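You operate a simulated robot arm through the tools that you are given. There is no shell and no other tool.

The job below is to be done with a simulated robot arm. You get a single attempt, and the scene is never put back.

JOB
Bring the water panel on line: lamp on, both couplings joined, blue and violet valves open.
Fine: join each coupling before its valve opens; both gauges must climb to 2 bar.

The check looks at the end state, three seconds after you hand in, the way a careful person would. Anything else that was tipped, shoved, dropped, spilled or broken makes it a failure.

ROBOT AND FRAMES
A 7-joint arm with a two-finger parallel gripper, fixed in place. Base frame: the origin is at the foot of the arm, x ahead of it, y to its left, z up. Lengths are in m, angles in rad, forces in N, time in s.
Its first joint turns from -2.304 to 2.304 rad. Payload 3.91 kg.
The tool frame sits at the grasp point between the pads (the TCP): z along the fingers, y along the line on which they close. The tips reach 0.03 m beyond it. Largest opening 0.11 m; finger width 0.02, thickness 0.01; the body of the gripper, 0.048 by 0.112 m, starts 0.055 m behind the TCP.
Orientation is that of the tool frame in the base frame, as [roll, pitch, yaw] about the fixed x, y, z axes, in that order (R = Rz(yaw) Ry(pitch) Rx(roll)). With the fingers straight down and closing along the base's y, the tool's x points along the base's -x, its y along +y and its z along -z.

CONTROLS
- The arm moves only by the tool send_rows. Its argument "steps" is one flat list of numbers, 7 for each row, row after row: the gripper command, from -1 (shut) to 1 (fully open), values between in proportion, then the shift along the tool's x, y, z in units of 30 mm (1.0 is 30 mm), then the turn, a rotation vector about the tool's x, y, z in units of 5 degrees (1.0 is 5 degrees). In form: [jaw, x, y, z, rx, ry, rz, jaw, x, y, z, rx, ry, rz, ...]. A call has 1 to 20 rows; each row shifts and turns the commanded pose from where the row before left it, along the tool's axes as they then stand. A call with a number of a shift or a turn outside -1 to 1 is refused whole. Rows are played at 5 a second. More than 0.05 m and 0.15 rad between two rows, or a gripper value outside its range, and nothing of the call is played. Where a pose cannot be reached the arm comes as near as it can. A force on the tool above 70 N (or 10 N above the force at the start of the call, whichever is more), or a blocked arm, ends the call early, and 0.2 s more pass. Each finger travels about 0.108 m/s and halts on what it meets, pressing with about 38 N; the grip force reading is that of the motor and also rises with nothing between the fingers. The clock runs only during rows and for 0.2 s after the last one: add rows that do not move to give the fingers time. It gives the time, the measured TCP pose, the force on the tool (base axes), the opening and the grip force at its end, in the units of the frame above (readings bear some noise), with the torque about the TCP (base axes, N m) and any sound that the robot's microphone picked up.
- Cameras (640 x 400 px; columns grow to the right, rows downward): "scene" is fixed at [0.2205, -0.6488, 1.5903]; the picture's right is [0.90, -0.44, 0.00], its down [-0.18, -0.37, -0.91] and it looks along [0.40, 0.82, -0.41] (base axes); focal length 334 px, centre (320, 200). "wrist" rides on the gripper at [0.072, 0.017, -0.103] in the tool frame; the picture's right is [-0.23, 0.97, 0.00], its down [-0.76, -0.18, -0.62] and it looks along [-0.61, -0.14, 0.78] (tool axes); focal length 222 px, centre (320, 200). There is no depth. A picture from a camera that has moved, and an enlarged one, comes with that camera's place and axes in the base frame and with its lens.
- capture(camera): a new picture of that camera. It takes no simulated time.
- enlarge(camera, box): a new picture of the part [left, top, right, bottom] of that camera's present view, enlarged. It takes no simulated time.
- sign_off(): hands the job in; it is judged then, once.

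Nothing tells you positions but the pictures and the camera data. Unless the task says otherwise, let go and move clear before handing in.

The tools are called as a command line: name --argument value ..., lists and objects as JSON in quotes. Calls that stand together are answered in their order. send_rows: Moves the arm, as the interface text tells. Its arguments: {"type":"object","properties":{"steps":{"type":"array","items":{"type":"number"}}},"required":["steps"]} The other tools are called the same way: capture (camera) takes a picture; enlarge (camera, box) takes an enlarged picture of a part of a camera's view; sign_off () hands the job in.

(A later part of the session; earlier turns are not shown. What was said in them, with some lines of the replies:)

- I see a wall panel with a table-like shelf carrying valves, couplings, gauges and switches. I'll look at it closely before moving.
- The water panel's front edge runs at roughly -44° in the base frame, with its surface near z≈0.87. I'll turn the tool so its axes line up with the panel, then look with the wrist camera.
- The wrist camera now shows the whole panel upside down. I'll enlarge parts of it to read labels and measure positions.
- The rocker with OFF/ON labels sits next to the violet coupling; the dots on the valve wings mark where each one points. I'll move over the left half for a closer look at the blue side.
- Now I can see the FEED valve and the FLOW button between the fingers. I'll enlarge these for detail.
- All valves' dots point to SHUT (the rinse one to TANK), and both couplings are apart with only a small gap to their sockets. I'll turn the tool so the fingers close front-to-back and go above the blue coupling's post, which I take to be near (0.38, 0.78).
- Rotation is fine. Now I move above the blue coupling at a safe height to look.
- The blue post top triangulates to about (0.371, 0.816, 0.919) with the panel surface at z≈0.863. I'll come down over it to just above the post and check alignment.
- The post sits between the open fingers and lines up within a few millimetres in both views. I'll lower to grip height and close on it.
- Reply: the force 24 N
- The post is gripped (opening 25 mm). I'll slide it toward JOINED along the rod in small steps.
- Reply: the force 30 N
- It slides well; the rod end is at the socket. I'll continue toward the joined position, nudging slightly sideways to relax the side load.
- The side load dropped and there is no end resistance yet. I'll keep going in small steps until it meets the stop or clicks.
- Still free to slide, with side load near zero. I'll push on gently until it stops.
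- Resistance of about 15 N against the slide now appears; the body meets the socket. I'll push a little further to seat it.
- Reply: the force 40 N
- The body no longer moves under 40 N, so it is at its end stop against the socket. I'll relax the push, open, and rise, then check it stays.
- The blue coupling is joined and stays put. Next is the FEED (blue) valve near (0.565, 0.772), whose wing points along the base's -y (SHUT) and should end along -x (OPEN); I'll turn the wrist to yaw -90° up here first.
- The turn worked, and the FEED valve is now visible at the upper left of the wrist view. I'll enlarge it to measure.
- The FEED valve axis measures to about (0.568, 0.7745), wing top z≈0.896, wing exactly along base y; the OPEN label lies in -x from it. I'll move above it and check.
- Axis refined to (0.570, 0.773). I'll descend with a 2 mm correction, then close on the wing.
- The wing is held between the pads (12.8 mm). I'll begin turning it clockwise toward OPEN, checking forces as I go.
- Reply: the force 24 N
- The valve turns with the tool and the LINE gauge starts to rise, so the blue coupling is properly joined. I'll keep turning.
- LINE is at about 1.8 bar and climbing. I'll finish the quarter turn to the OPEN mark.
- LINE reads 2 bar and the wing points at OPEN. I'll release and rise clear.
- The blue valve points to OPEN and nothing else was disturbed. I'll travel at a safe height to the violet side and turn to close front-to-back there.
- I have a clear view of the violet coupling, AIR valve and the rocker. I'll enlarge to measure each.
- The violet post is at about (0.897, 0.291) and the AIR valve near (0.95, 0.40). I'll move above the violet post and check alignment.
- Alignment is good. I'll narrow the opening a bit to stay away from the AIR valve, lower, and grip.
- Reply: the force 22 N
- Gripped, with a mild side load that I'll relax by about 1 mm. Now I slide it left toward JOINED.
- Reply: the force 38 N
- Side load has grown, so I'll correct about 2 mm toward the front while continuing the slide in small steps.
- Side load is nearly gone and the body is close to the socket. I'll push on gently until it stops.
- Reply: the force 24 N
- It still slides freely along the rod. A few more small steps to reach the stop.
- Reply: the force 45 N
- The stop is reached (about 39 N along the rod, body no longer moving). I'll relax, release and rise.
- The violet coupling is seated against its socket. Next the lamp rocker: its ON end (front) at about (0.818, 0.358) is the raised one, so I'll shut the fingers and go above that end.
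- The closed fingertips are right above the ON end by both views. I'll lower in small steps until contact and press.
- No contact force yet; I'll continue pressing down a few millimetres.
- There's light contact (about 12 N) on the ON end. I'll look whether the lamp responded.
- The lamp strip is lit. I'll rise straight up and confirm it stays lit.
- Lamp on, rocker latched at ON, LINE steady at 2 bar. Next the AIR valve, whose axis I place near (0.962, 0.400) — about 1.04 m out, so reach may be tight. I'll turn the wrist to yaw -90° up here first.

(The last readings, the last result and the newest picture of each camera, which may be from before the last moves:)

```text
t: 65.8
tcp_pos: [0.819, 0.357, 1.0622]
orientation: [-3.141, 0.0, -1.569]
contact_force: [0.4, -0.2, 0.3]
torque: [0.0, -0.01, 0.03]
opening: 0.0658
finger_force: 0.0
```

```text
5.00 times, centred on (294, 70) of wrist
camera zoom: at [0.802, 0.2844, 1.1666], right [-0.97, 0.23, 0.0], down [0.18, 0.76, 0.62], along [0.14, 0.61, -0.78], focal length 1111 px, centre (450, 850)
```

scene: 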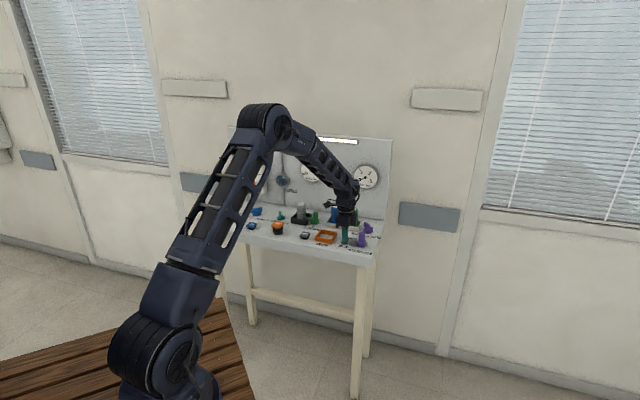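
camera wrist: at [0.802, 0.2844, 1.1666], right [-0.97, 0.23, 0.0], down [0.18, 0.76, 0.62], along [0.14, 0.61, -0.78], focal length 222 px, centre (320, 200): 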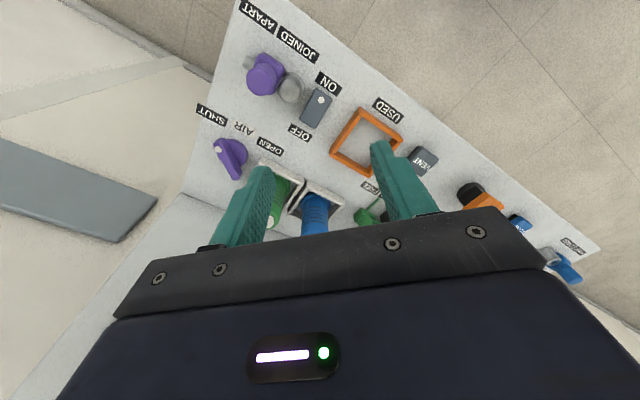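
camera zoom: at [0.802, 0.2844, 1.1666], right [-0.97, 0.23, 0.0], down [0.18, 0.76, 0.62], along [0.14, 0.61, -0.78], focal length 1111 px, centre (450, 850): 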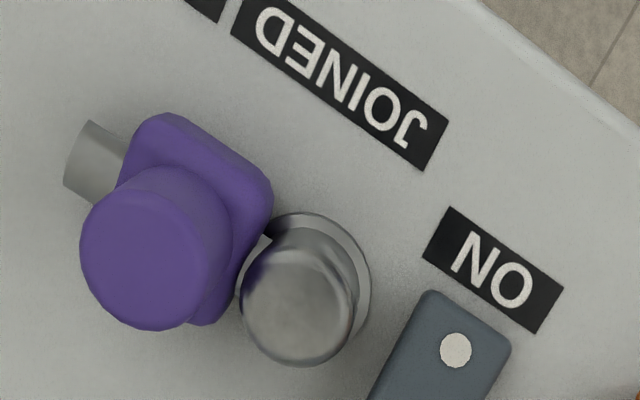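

The AIR valve axis refines to (0.9615, 0.400), with the green bottle's tray about 4 cm from it. I'll test reach at a safe height with a narrow opening.

send_rows --steps '[-0.345, -0.289, -0.95, 0, 0, 0, 0, -0.345, -0.289, -0.95, 0, 0, 0, 0, -0.345, -0.289, -0.95, 0, 0, 0, 0, -0.345, 0, 0, 0, 0, 0, 0]'

enlarge --camera "scene" --box '[280, 120, 440, 220]'

```text
t: 66.8
tcp_pos: [0.9036, 0.3832, 1.0626]
orientation: [-3.14, 0.0, -1.568]
contact_force: [0.2, -0.3, -0.8]
torque: [0.0, 0.01, -0.02]
opening: 0.0368
finger_force: 0.0
```

```text
4.00 times, centred on (360, 170) of scene
camera zoom: at [0.2205, -0.6488, 1.5903], right [0.9, -0.44, 0.0], down [-0.18, -0.37, -0.91], along [0.4, 0.82, -0.41], focal length 1337 px, centre (160, 320)
```

zoom: 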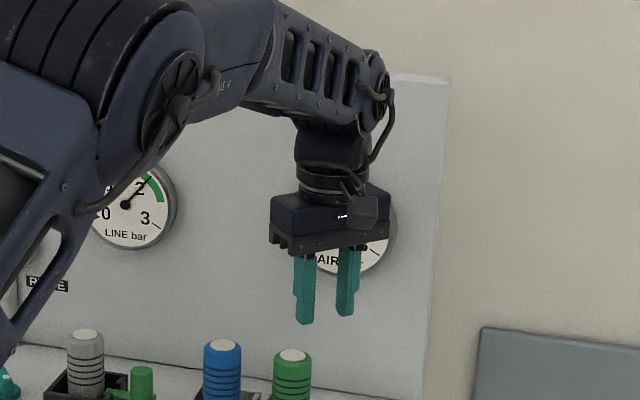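

send_rows --steps '[-0.345, -0.289, -0.95, 0, 0, 0, 0, -0.345, -0.289, -0.95, 0, 0, 0, 0, -0.345, 0, 0, 0, 0, 0, 0]'

enlarge --camera "scene" --box '[280, 120, 440, 220]'

capture --camera "wrist"

```text
t: 67.6
tcp_pos: [0.96, 0.4014, 1.0616]
orientation: [-3.141, 0.0, -1.569]
contact_force: [0.3, -0.2, 0.4]
torque: [0.0, 0.01, 0.01]
opening: 0.0359
finger_force: 0.1
```

```text
4.00 times, centred on (360, 170) of scene
camera zoom: at [0.2205, -0.6488, 1.5903], right [0.9, -0.44, 0.0], down [-0.18, -0.37, -0.91], along [0.4, 0.82, -0.41], focal length 1337 px, centre (160, 320)
```

zoom: 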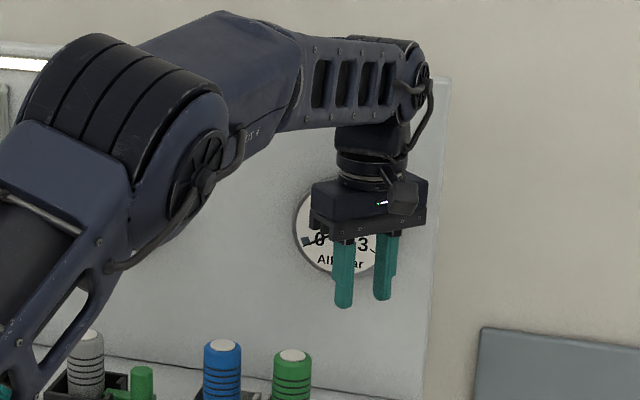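

```text
taken
camera wrist: at [0.9436, 0.3277, 1.1661], right [-0.97, 0.23, 0.0], down [0.18, 0.76, 0.62], along [0.14, 0.61, -0.78], focal length 222 px, centre (320, 200)
```

wrist: 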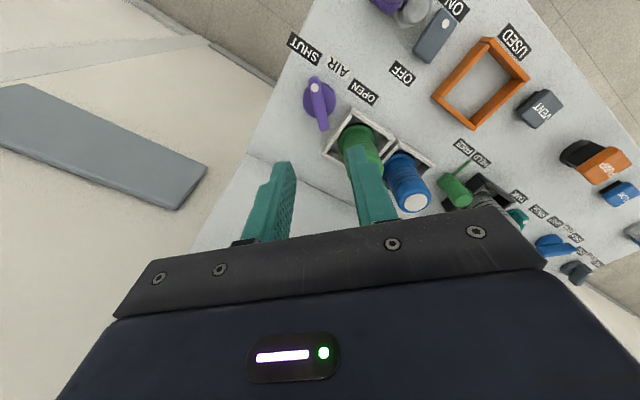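

The arm reaches the spot with the tool straight down. I'll lower to just above the valve and check clearances.

send_rows --steps '[-0.345, 0, 0, 0.75, 0, 0, 0, -0.345, 0, 0, 0.75, 0, 0, 0, -0.345, 0, 0, 0.75, 0, 0, 0, -0.345, 0, 0, 0.75, 0, 0, 0, -0.345, 0, 0, 0, 0, 0, 0]'

enlarge --camera "scene" --box '[310, 170, 406, 230]'

capture --camera "wrist"

enlarge --camera "wrist" --box '[256, 70, 384, 150]'

```text
t: 68.8
tcp_pos: [0.9617, 0.4021, 0.9729]
orientation: [3.141, -0.002, -1.571]
contact_force: [0.6, 0.5, -0.6]
torque: [0.02, 0.02, -0.03]
opening: 0.0364
finger_force: 0.1
```

```text
6.67 times, centred on (358, 200) of scene
camera zoom: at [0.2205, -0.6488, 1.5903], right [0.9, -0.44, 0.0], down [-0.18, -0.37, -0.91], along [0.4, 0.82, -0.41], focal length 2228 px, centre (67, 200)
```

zoom: 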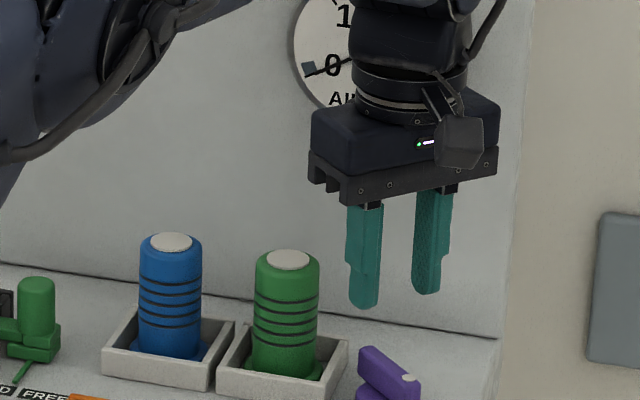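

```text
taken
camera wrist: at [0.9444, 0.3299, 1.0766], right [-0.97, 0.23, 0.0], down [0.18, 0.76, 0.62], along [0.14, 0.61, -0.78], focal length 222 px, centre (320, 200)
```

wrist: 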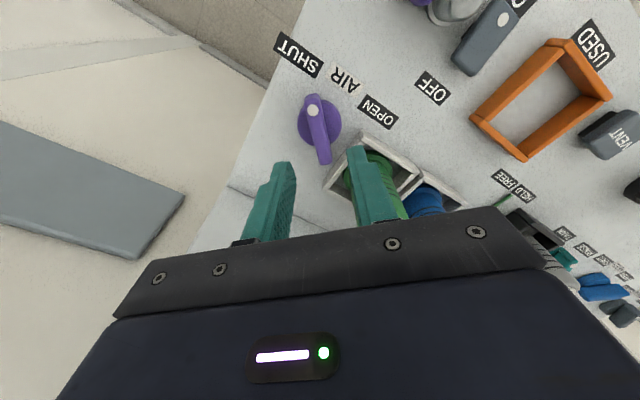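

```text
5.00 times, centred on (320, 110) of wrist
camera zoom: at [0.9444, 0.3299, 1.0766], right [-0.97, 0.23, 0.0], down [0.18, 0.76, 0.62], along [0.14, 0.61, -0.78], focal length 1111 px, centre (320, 650)
```

zoom: 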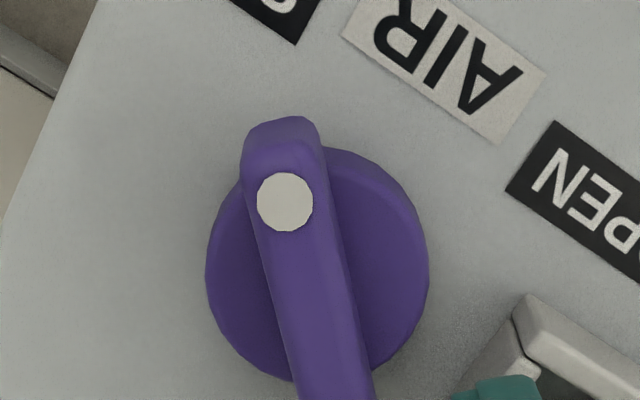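

Alignment is good; the fingers will pass about 1 cm clear of the tray. I'll lower to grip height and close on the wing.

send_rows --steps '[-0.345, 0, 0.033, 0.5, 0, 0, 0, -0.345, 0, 0, 0.5, 0, 0, 0, -0.345, 0, 0, 0.5, 0, 0, 0, -0.345, 0, 0, 0.6, 0, 0, 0, -0.345, 0, 0, 0, 0, 0, 0]'

enlarge --camera "scene" --box '[310, 180, 406, 240]'

enlarge --camera "wrist" --box '[230, 70, 422, 190]'

```text
t: 70.0
tcp_pos: [0.9591, 0.4021, 0.9079]
orientation: [3.141, 0.0, -1.569]
contact_force: [0.9, 0.2, 0.0]
torque: [0.0, 0.02, 0.0]
opening: 0.0361
finger_force: 0.2
```

```text
6.67 times, centred on (358, 210) of scene
camera zoom: at [0.2205, -0.6488, 1.5903], right [0.9, -0.44, 0.0], down [-0.18, -0.37, -0.91], along [0.4, 0.82, -0.41], focal length 2228 px, centre (67, 133)
```

zoom: 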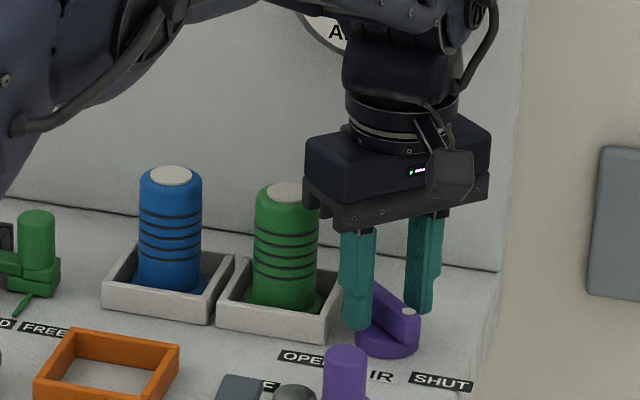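

```text
3.33 times, centred on (326, 130) of wrist
camera zoom: at [0.9431, 0.3295, 1.0133], right [-0.97, 0.23, 0.0], down [0.18, 0.76, 0.62], along [0.14, 0.61, -0.78], focal length 740 px, centre (300, 433)
```

zoom: 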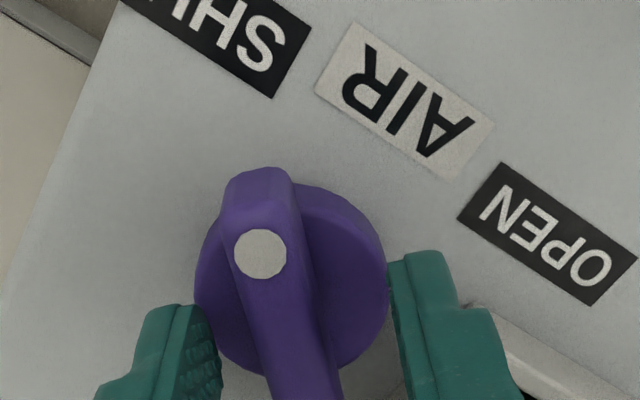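

The tool is about 2 mm off to one side of the wing; I'll correct, raise 3 mm for bottle clearance, and close.

send_rows --steps '[-0.345, 0, -0.065, -0.1, 0, 0, 0, -0.345, 0, 0, 0, 0, 0, 0, -1, 0, 0, 0, 0, 0, 0, -1, 0, 0, 0, 0, 0, 0, -1, 0, 0, 0, 0, 0, 0]'

enlarge --camera "wrist" --box '[230, 70, 422, 190]'

enlarge --camera "scene" --box '[310, 180, 406, 240]'

```text
t: 71.2
tcp_pos: [0.9616, 0.4013, 0.911]
orientation: [3.14, 0.0, -1.573]
contact_force: [1.3, 0.6, -0.1]
torque: [-0.16, -0.01, -0.01]
opening: 0.0125
finger_force: 45.2
```

```text
3.33 times, centred on (326, 130) of wrist
camera zoom: at [0.9451, 0.3286, 1.0164], right [-0.97, 0.23, 0.0], down [0.18, 0.76, 0.62], along [0.14, 0.61, -0.78], focal length 740 px, centre (300, 433)
```

zoom: 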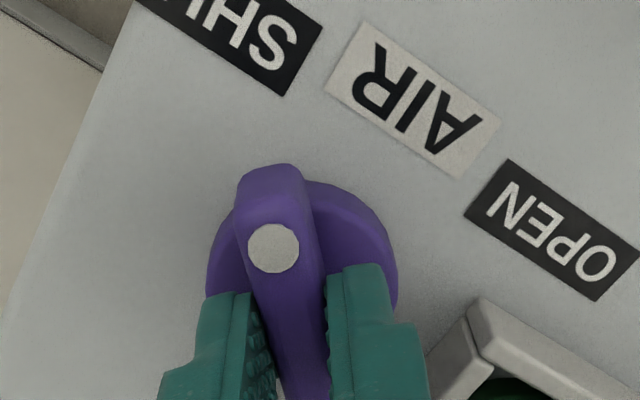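

```text
6.67 times, centred on (358, 210) of scene
camera zoom: at [0.2205, -0.6488, 1.5903], right [0.9, -0.44, 0.0], down [-0.18, -0.37, -0.91], along [0.4, 0.82, -0.41], focal length 2228 px, centre (67, 133)
```

zoom: 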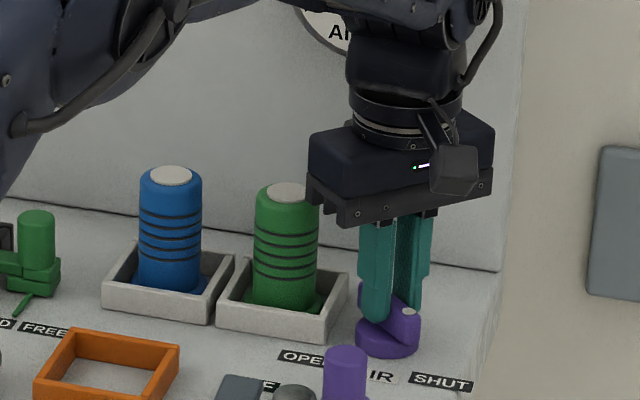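

Perfectly centred grip, no side load. The gripper body should clear the green bottle's top by about 1.5–2 cm; I'll turn in stages and watch.

send_rows --steps '[-1, 0, 0, 0, 0, 0, 1, -1, 0, 0, 0, 0, 0, 1, -1, 0, 0, 0, 0, 0, 1, -1, 0, 0, 0, 0, 0, 1, -1, 0, 0, 0, 0, 0, 1]'

enlarge --camera "scene" --box '[310, 180, 406, 240]'

enlarge --camera "wrist" --box '[230, 70, 486, 230]'

```text
t: 72.4
tcp_pos: [0.9604, 0.4009, 0.9114]
orientation: [3.14, -0.002, -2.007]
contact_force: [-22.7, -10.6, 0.1]
torque: [0.12, 0.32, 0.04]
opening: 0.0129
finger_force: 45.1
```

```text
6.67 times, centred on (358, 210) of scene
camera zoom: at [0.2205, -0.6488, 1.5903], right [0.9, -0.44, 0.0], down [-0.18, -0.37, -0.91], along [0.4, 0.82, -0.41], focal length 2228 px, centre (67, 133)
```

zoom: 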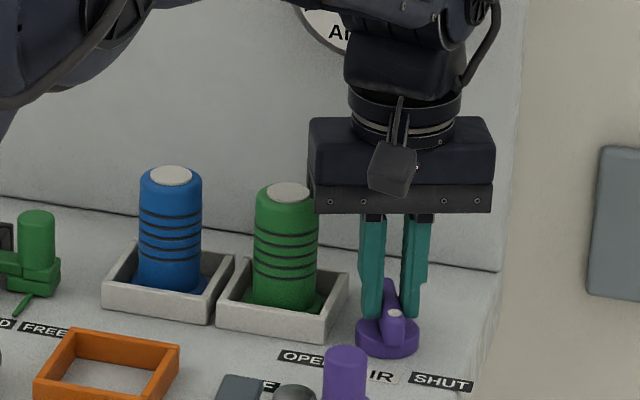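

```text
2.50 times, centred on (358, 150) of wrist
camera zoom: at [0.9155, 0.3428, 1.0165], right [-0.79, 0.62, 0.0], down [0.48, 0.62, 0.62], along [0.38, 0.49, -0.78], focal length 555 px, centre (225, 325)
```

zoom: 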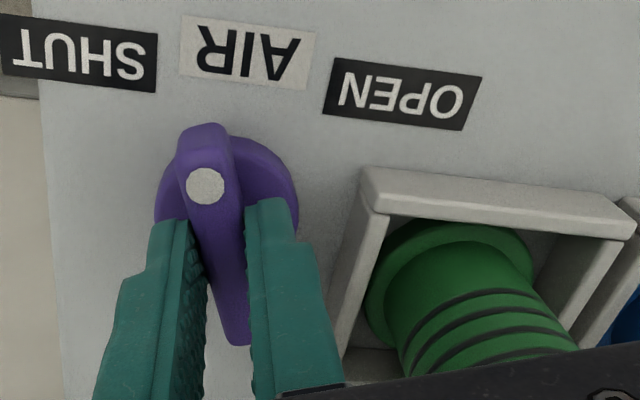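

Turning well; same small side load as on the blue valve, so I apply the same small correction and continue.

send_rows --steps '[-1, 0.03, 0.024, 0, 0, 0, 1, -1, 0, 0, 0, 0, 0, 1, -1, 0, 0, 0, 0, 0, 1, -1, 0, 0, 0, 0, 0, 1, -1, 0, 0, 0, 0, 0, 1]'

enlarge --camera "scene" --box '[300, 140, 412, 240]'

enlarge --camera "wrist" --box '[230, 70, 486, 230]'

```text
t: 73.6
tcp_pos: [0.9597, 0.4028, 0.9121]
orientation: [3.141, -0.001, -2.444]
contact_force: [-11.2, 13.0, -11.4]
torque: [0.79, -0.31, 0.05]
opening: 0.0129
finger_force: 44.8
```

```text
4.00 times, centred on (356, 190) of scene
camera zoom: at [0.2205, -0.6488, 1.5903], right [0.9, -0.44, 0.0], down [-0.18, -0.37, -0.91], along [0.4, 0.82, -0.41], focal length 1337 px, centre (176, 240)
```

zoom: 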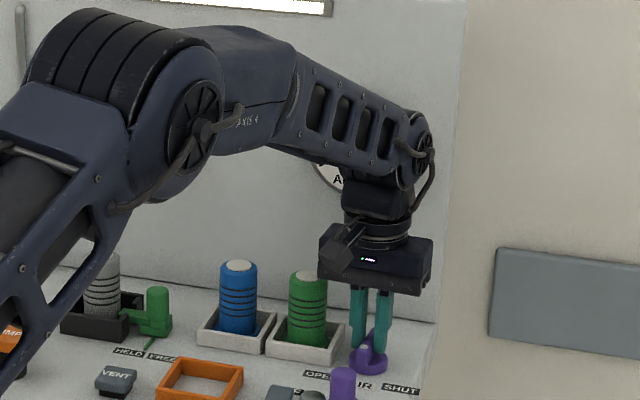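

```text
2.50 times, centred on (358, 150) of wrist
camera zoom: at [0.8942, 0.368, 1.0164], right [-0.45, 0.89, 0.0], down [0.7, 0.35, 0.62], along [0.56, 0.28, -0.78], focal length 555 px, centre (225, 325)
```

zoom: 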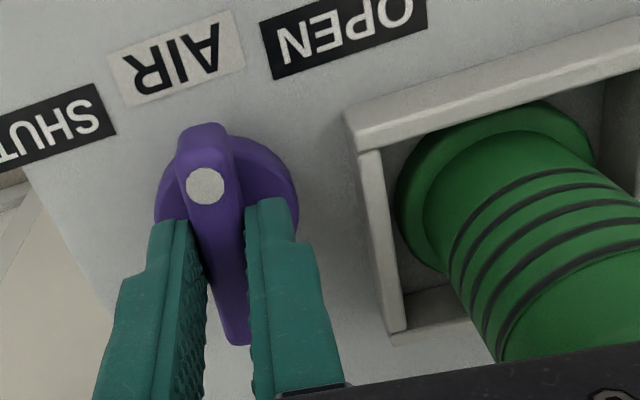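

Half way, still clean. Continuing in stages as the gripper body passes over the bottle.

send_rows --steps '[-1, 0, 0, 0, 0, 0, 1, -1, 0, 0, 0, 0, 0, 1, -1, 0, 0, 0, 0, 0, 1]'

enlarge --camera "scene" --box '[310, 180, 406, 240]'

```text
t: 74.4
tcp_pos: [0.9596, 0.4021, 0.913]
orientation: [3.137, -0.002, -2.706]
contact_force: [-20.3, 20.7, -11.0]
torque: [0.75, -0.17, 0.03]
opening: 0.013
finger_force: 44.8
```

```text
6.67 times, centred on (358, 210) of scene
camera zoom: at [0.2205, -0.6488, 1.5903], right [0.9, -0.44, 0.0], down [-0.18, -0.37, -0.91], along [0.4, 0.82, -0.41], focal length 2228 px, centre (67, 133)
```

zoom: 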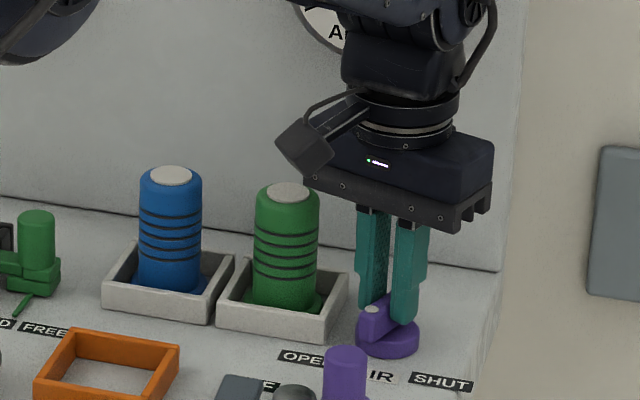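

send_rows --steps '[-1, 0.014, 0.04, 0, 0, 0, 1, -1, 0, 0, 0, 0, 0, 1, -1, 0, 0, 0, 0, 0, 1]'

enlarge --camera "scene" --box '[310, 180, 406, 240]'

enlarge --camera "wrist" --box '[230, 70, 486, 230]'

```text
t: 75.2
tcp_pos: [0.9595, 0.4034, 0.9122]
orientation: [3.141, 0.001, -2.967]
contact_force: [-5.0, 31.0, -5.7]
torque: [0.58, 0.74, 0.05]
opening: 0.0131
finger_force: 45.1
```

```text
6.67 times, centred on (358, 210) of scene
camera zoom: at [0.2205, -0.6488, 1.5903], right [0.9, -0.44, 0.0], down [-0.18, -0.37, -0.91], along [0.4, 0.82, -0.41], focal length 2228 px, centre (67, 133)
```

zoom: 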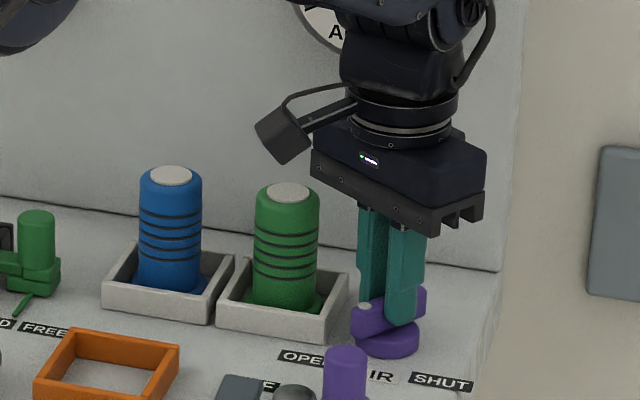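

```text
2.50 times, centred on (358, 150) of wrist
camera zoom: at [0.8858, 0.4065, 1.0164], right [0.05, 1.0, 0.0], down [0.78, -0.04, 0.62], along [0.62, -0.03, -0.78], focal length 555 px, centre (225, 325)
```

zoom: 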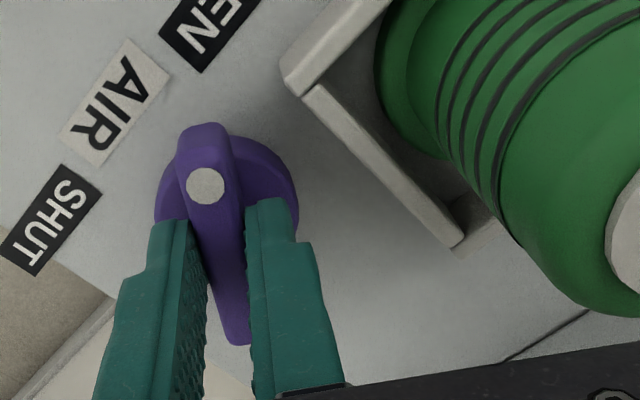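

send_rows --steps '[-1, 0, 0.04, 0, 0, 0, 1, -1, 0, 0, 0, 0, 0, 1, -1, 0, 0, 0, 0, 0, 0]'

enlarge --camera "scene" --box '[310, 180, 406, 240]'

enlarge --camera "wrist" --box '[230, 70, 486, 230]'

enlarge --camera "scene" --box '[280, 130, 400, 205]'

```text
t: 76.0
tcp_pos: [0.9604, 0.4026, 0.9125]
orientation: [3.141, 0.0, -3.141]
contact_force: [-12.8, 17.4, -1.9]
torque: [0.37, 0.03, 0.02]
opening: 0.013
finger_force: 44.6
```

```text
6.67 times, centred on (358, 210) of scene
camera zoom: at [0.2205, -0.6488, 1.5903], right [0.9, -0.44, 0.0], down [-0.18, -0.37, -0.91], along [0.4, 0.82, -0.41], focal length 2228 px, centre (67, 133)
```

zoom: 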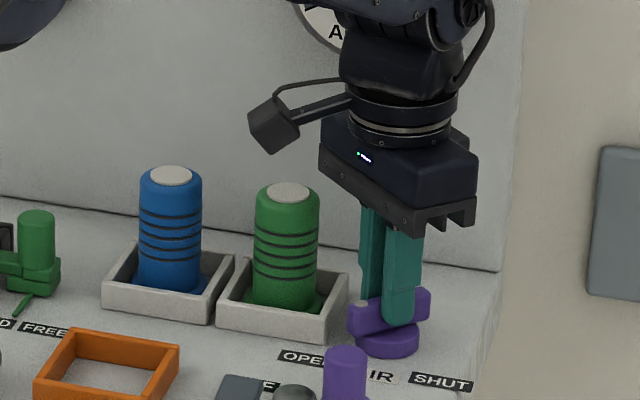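

```text
2.50 times, centred on (358, 150) of wrist
camera zoom: at [0.8877, 0.4199, 1.0165], right [0.23, 0.97, 0.0], down [0.76, -0.18, 0.62], along [0.61, -0.14, -0.78], focal length 555 px, centre (225, 325)
```

zoom: 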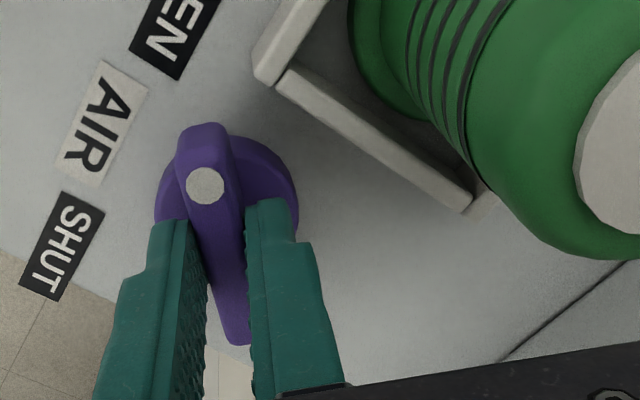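

```text
5.33 times, centred on (340, 168) of scene
camera zoom: at [0.2205, -0.6488, 1.5903], right [0.9, -0.44, 0.0], down [-0.18, -0.37, -0.91], along [0.4, 0.82, -0.41], focal length 1782 px, centre (213, 373)
```

zoom: 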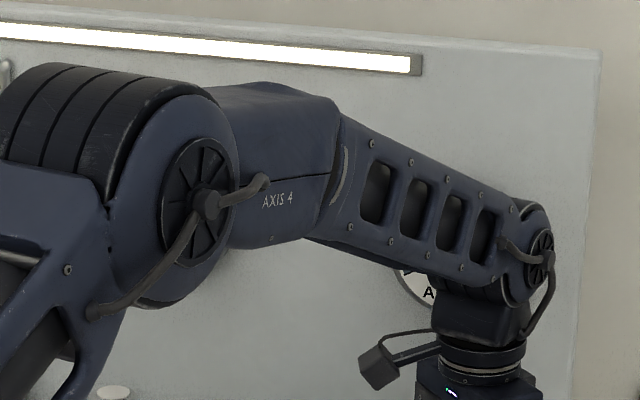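

The wing points at OPEN. I'll release with a small opening to stay off the tray, rise straight up, then check the gauges.

send_rows --steps '[-0.5, 0, 0, 0, 0, 0, 0, -0.5, 0, 0, 0, 0, 0, 0, -0.5, 0, 0, -0.3, 0, 0, 0, -0.5, 0, 0, -0.7, 0, 0, 0, -0.5, 0, 0, -1, 0, 0, 0, -0.5, 0, 0, -1, 0, 0, 0, -0.5, 0, 0, -1, 0, 0, 0, -0.5, 0, 0, -1, 0, 0, 0, -0.5, 0, 0, 0, 0, 0, 0]'

capture --camera "wrist"

enlarge --camera "scene" --box '[300, 130, 412, 240]'

```text
t: 78.0
tcp_pos: [0.9596, 0.4018, 1.0633]
orientation: [3.141, 0.001, -3.138]
contact_force: [-0.2, -0.3, 0.7]
torque: [-0.02, -0.03, -0.01]
opening: 0.0275
finger_force: 0.2
```

```text
taken
camera wrist: at [0.8874, 0.4185, 1.1672], right [0.23, 0.97, 0.0], down [0.76, -0.18, 0.62], along [0.61, -0.14, -0.78], focal length 222 px, centre (320, 200)
```

wrist: 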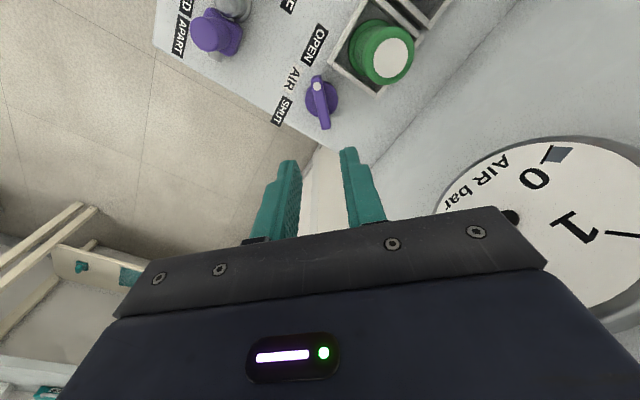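

```text
3.64 times, centred on (356, 185) of scene
camera zoom: at [0.2205, -0.6488, 1.5903], right [0.9, -0.44, 0.0], down [-0.18, -0.37, -0.91], along [0.4, 0.82, -0.41], focal length 1215 px, centre (189, 254)
```

zoom: 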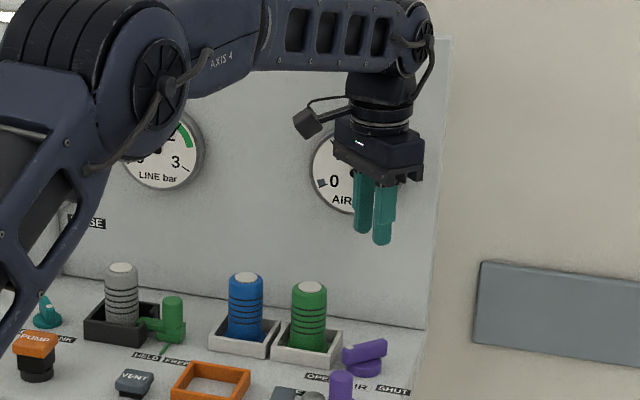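

Released cleanly and the AIR needle has left zero. I'll withdraw the arm away from the panel and check everything.

send_rows --steps '[-0.5, 0.9, -0.3, -0.3, 0, 0, 0, -0.5, 0.9, -0.3, -0.3, 0, 0, 0, -0.5, 0.9, -0.3, -0.3, 0, 0, 0, -0.5, 0.9, -0.3, -0.3, 0, 0, 0, -0.5, 0.9, -0.3, -0.3, 0, 0, 0, -0.5, 0.9, -0.3, -0.3, 0, 0, 0, -0.5, 0.9, -0.3, -0.3, 0, 0, 0, -0.5, 0.9, -0.3, -0.3, 0, 0, 0, -0.5, 0.9, -0.3, -0.3, 0, 0, 0, -0.5, 0.9, -0.3, -0.3, 0, 0, 0, -0.5, 0.9, -0.3, -0.3, 0, 0, 0, -0.5, 0.9, -0.3, -0.3, 0, 0, 0, -0.5, 0, 0, 0, 0, 0, 0]'

capture --camera "scene"

enlarge --camera "scene" --box '[280, 130, 400, 205]'

enlarge --camera "scene" --box '[190, 185, 310, 260]'

enlarge --camera "scene" --box '[280, 190, 400, 265]'

```text
t: 80.8
tcp_pos: [0.6365, 0.2937, 1.1704]
orientation: [-3.141, -0.001, -3.141]
contact_force: [-1.0, 0.2, 0.3]
torque: [-0.02, -0.01, 0.01]
opening: 0.0275
finger_force: 0.1
```

```text
taken
```

scene: 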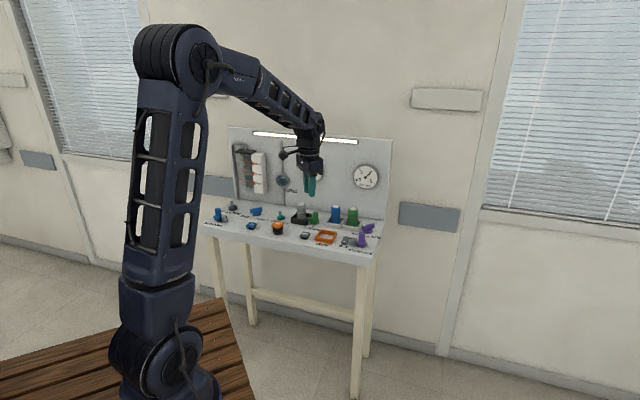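

```text
5.33 times, centred on (340, 168) of scene
camera zoom: at [0.2205, -0.6488, 1.5903], right [0.9, -0.44, 0.0], down [-0.18, -0.37, -0.91], along [0.4, 0.82, -0.41], focal length 1782 px, centre (213, 373)
```

zoom: 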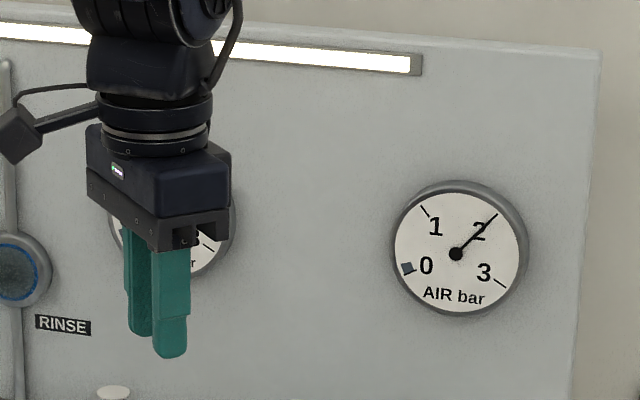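

```text
5.33 times, centred on (250, 222) of scene
camera zoom: at [0.2205, -0.6488, 1.5903], right [0.9, -0.44, 0.0], down [-0.18, -0.37, -0.91], along [0.4, 0.82, -0.41], focal length 1782 px, centre (693, 80)
```

zoom: 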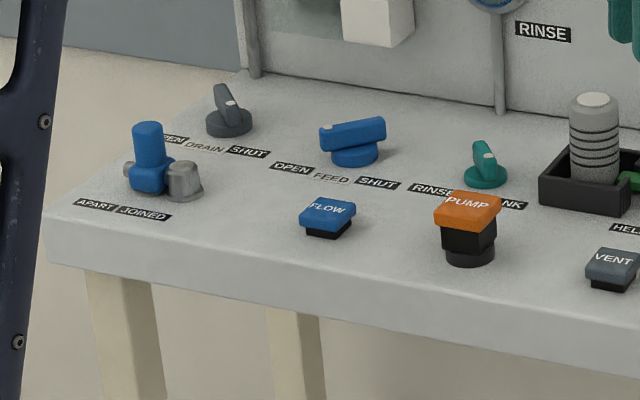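

```text
5.33 times, centred on (340, 228) of scene
camera zoom: at [0.2205, -0.6488, 1.5903], right [0.9, -0.44, 0.0], down [-0.18, -0.37, -0.91], along [0.4, 0.82, -0.41], focal length 1782 px, centre (213, 53)
```

zoom: 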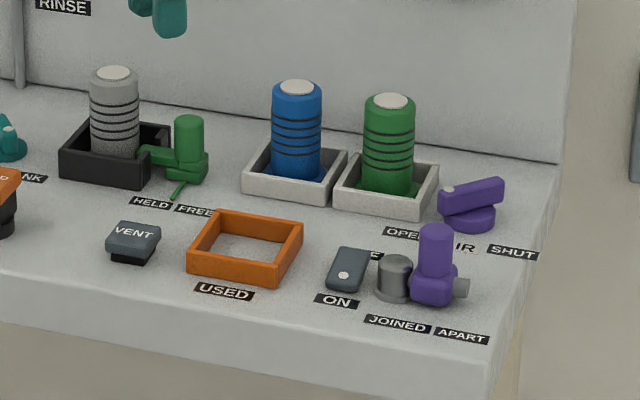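

Lamp lit, AIR at 2 bar, all four controls in place, bottles and trays unmoved. I'll shift the arm a bit more to see the LINE gauge before handing in.

send_rows --steps '[-0.5, 0.3, -1, -0.2, 0, 0, 0, -0.5, 0.3, -1, -0.2, 0, 0, 0, -0.5, 0.3, -1, -0.2, 0, 0, 0, -0.5, 0.3, -1, -0.2, 0, 0, 0, -0.5, 0, 0, 0, 0, 0, 0]'

capture --camera "scene"

enlarge --camera "scene" --box '[280, 130, 400, 205]'

capture --camera "wrist"

```text
t: 82.0
tcp_pos: [0.6002, 0.174, 1.1961]
orientation: [3.14, -0.001, -3.141]
contact_force: [0.2, 0.1, -0.8]
torque: [0.0, -0.02, -0.01]
opening: 0.0277
finger_force: 0.1
```

```text
taken
```

scene: 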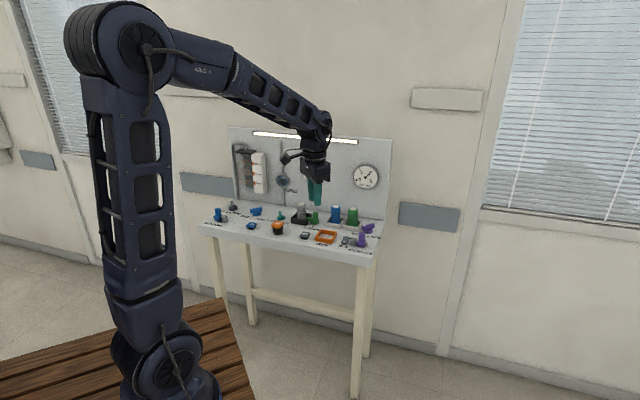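

```text
5.33 times, centred on (340, 168) of scene
camera zoom: at [0.2205, -0.6488, 1.5903], right [0.9, -0.44, 0.0], down [-0.18, -0.37, -0.91], along [0.4, 0.82, -0.41], focal length 1782 px, centre (213, 373)
```

zoom: 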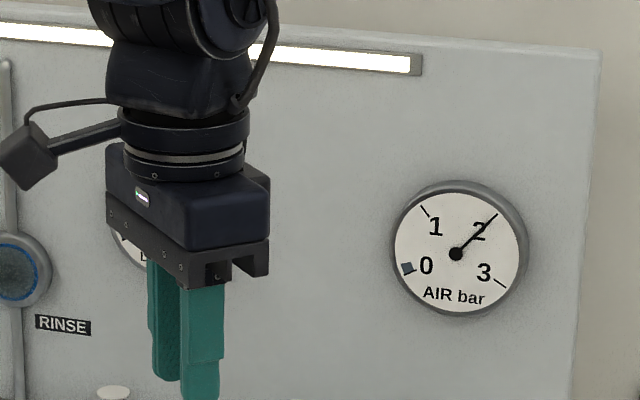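

```text
taken
camera wrist: at [0.5285, 0.1904, 1.3007], right [0.23, 0.97, 0.0], down [0.76, -0.18, 0.62], along [0.61, -0.14, -0.78], focal length 222 px, centre (320, 200)
```

wrist: 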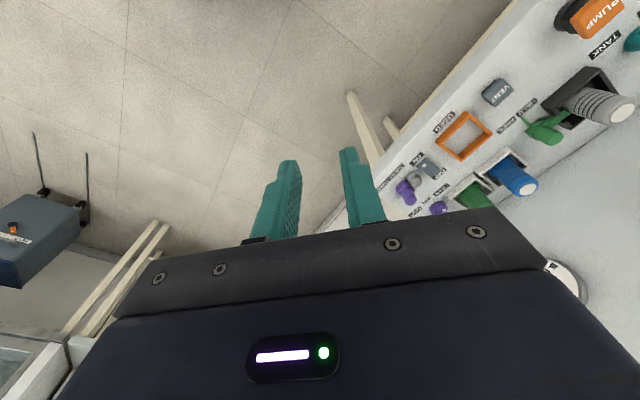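

send_rows --steps '[-0.5, -0.9, -0.7, 0, 0, 0, 0, -0.5, -0.9, -0.7, 0, 0, 0, 0, -0.5, -0.9, -0.7, 0, 0, 0, 0, -0.5, -0.9, -0.7, 0, 0, 0, 0, -0.5, 0, 0, 0, 0, 0, 0]'

enlarge --camera "scene" --box '[260, 120, 400, 207]'

```text
t: 83.2
tcp_pos: [0.7075, 0.0906, 1.1945]
orientation: [3.141, 0.001, -3.139]
contact_force: [-0.3, -0.3, 0.0]
torque: [-0.03, 0.01, -0.03]
opening: 0.0273
finger_force: 0.0
```

```text
4.57 times, centred on (330, 164) of scene
camera zoom: at [0.2205, -0.6488, 1.5903], right [0.9, -0.44, 0.0], down [-0.18, -0.37, -0.91], along [0.4, 0.82, -0.41], focal length 1528 px, centre (274, 367)
```

zoom: 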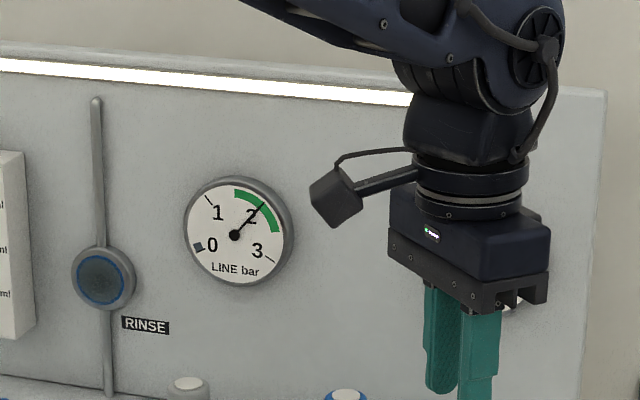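

LINE reads 2 bar and AIR read 2 bar just before. The lamp is lit, both couplings are joined, both valves point to OPEN and the arm is clear, so I'm handing in.

sign_off

```text
The job is handed in.
```

The water panel is on line and I've handed the job in. The check result hasn't come back to me.

- **Lamp:** the rocker is latched at ON and the strip light is lit.
- **Blue side:** I joined the coupling first, then opened the FEED valve. The LINE gauge read 2 bar in the last picture.
- **Violet side:** I joined the coupling first, then opened the AIR valve. The AIR gauge read 2 bar when I last saw it. In the final picture the arm hid that gauge.
- **Everything else:** the bottles, trays and other controls looked unmoved. The gripper body passed about 2 cm above the green bottle while turning the AIR valve, with no sign of contact.

The gripper is empty and the arm is clear of the panel.
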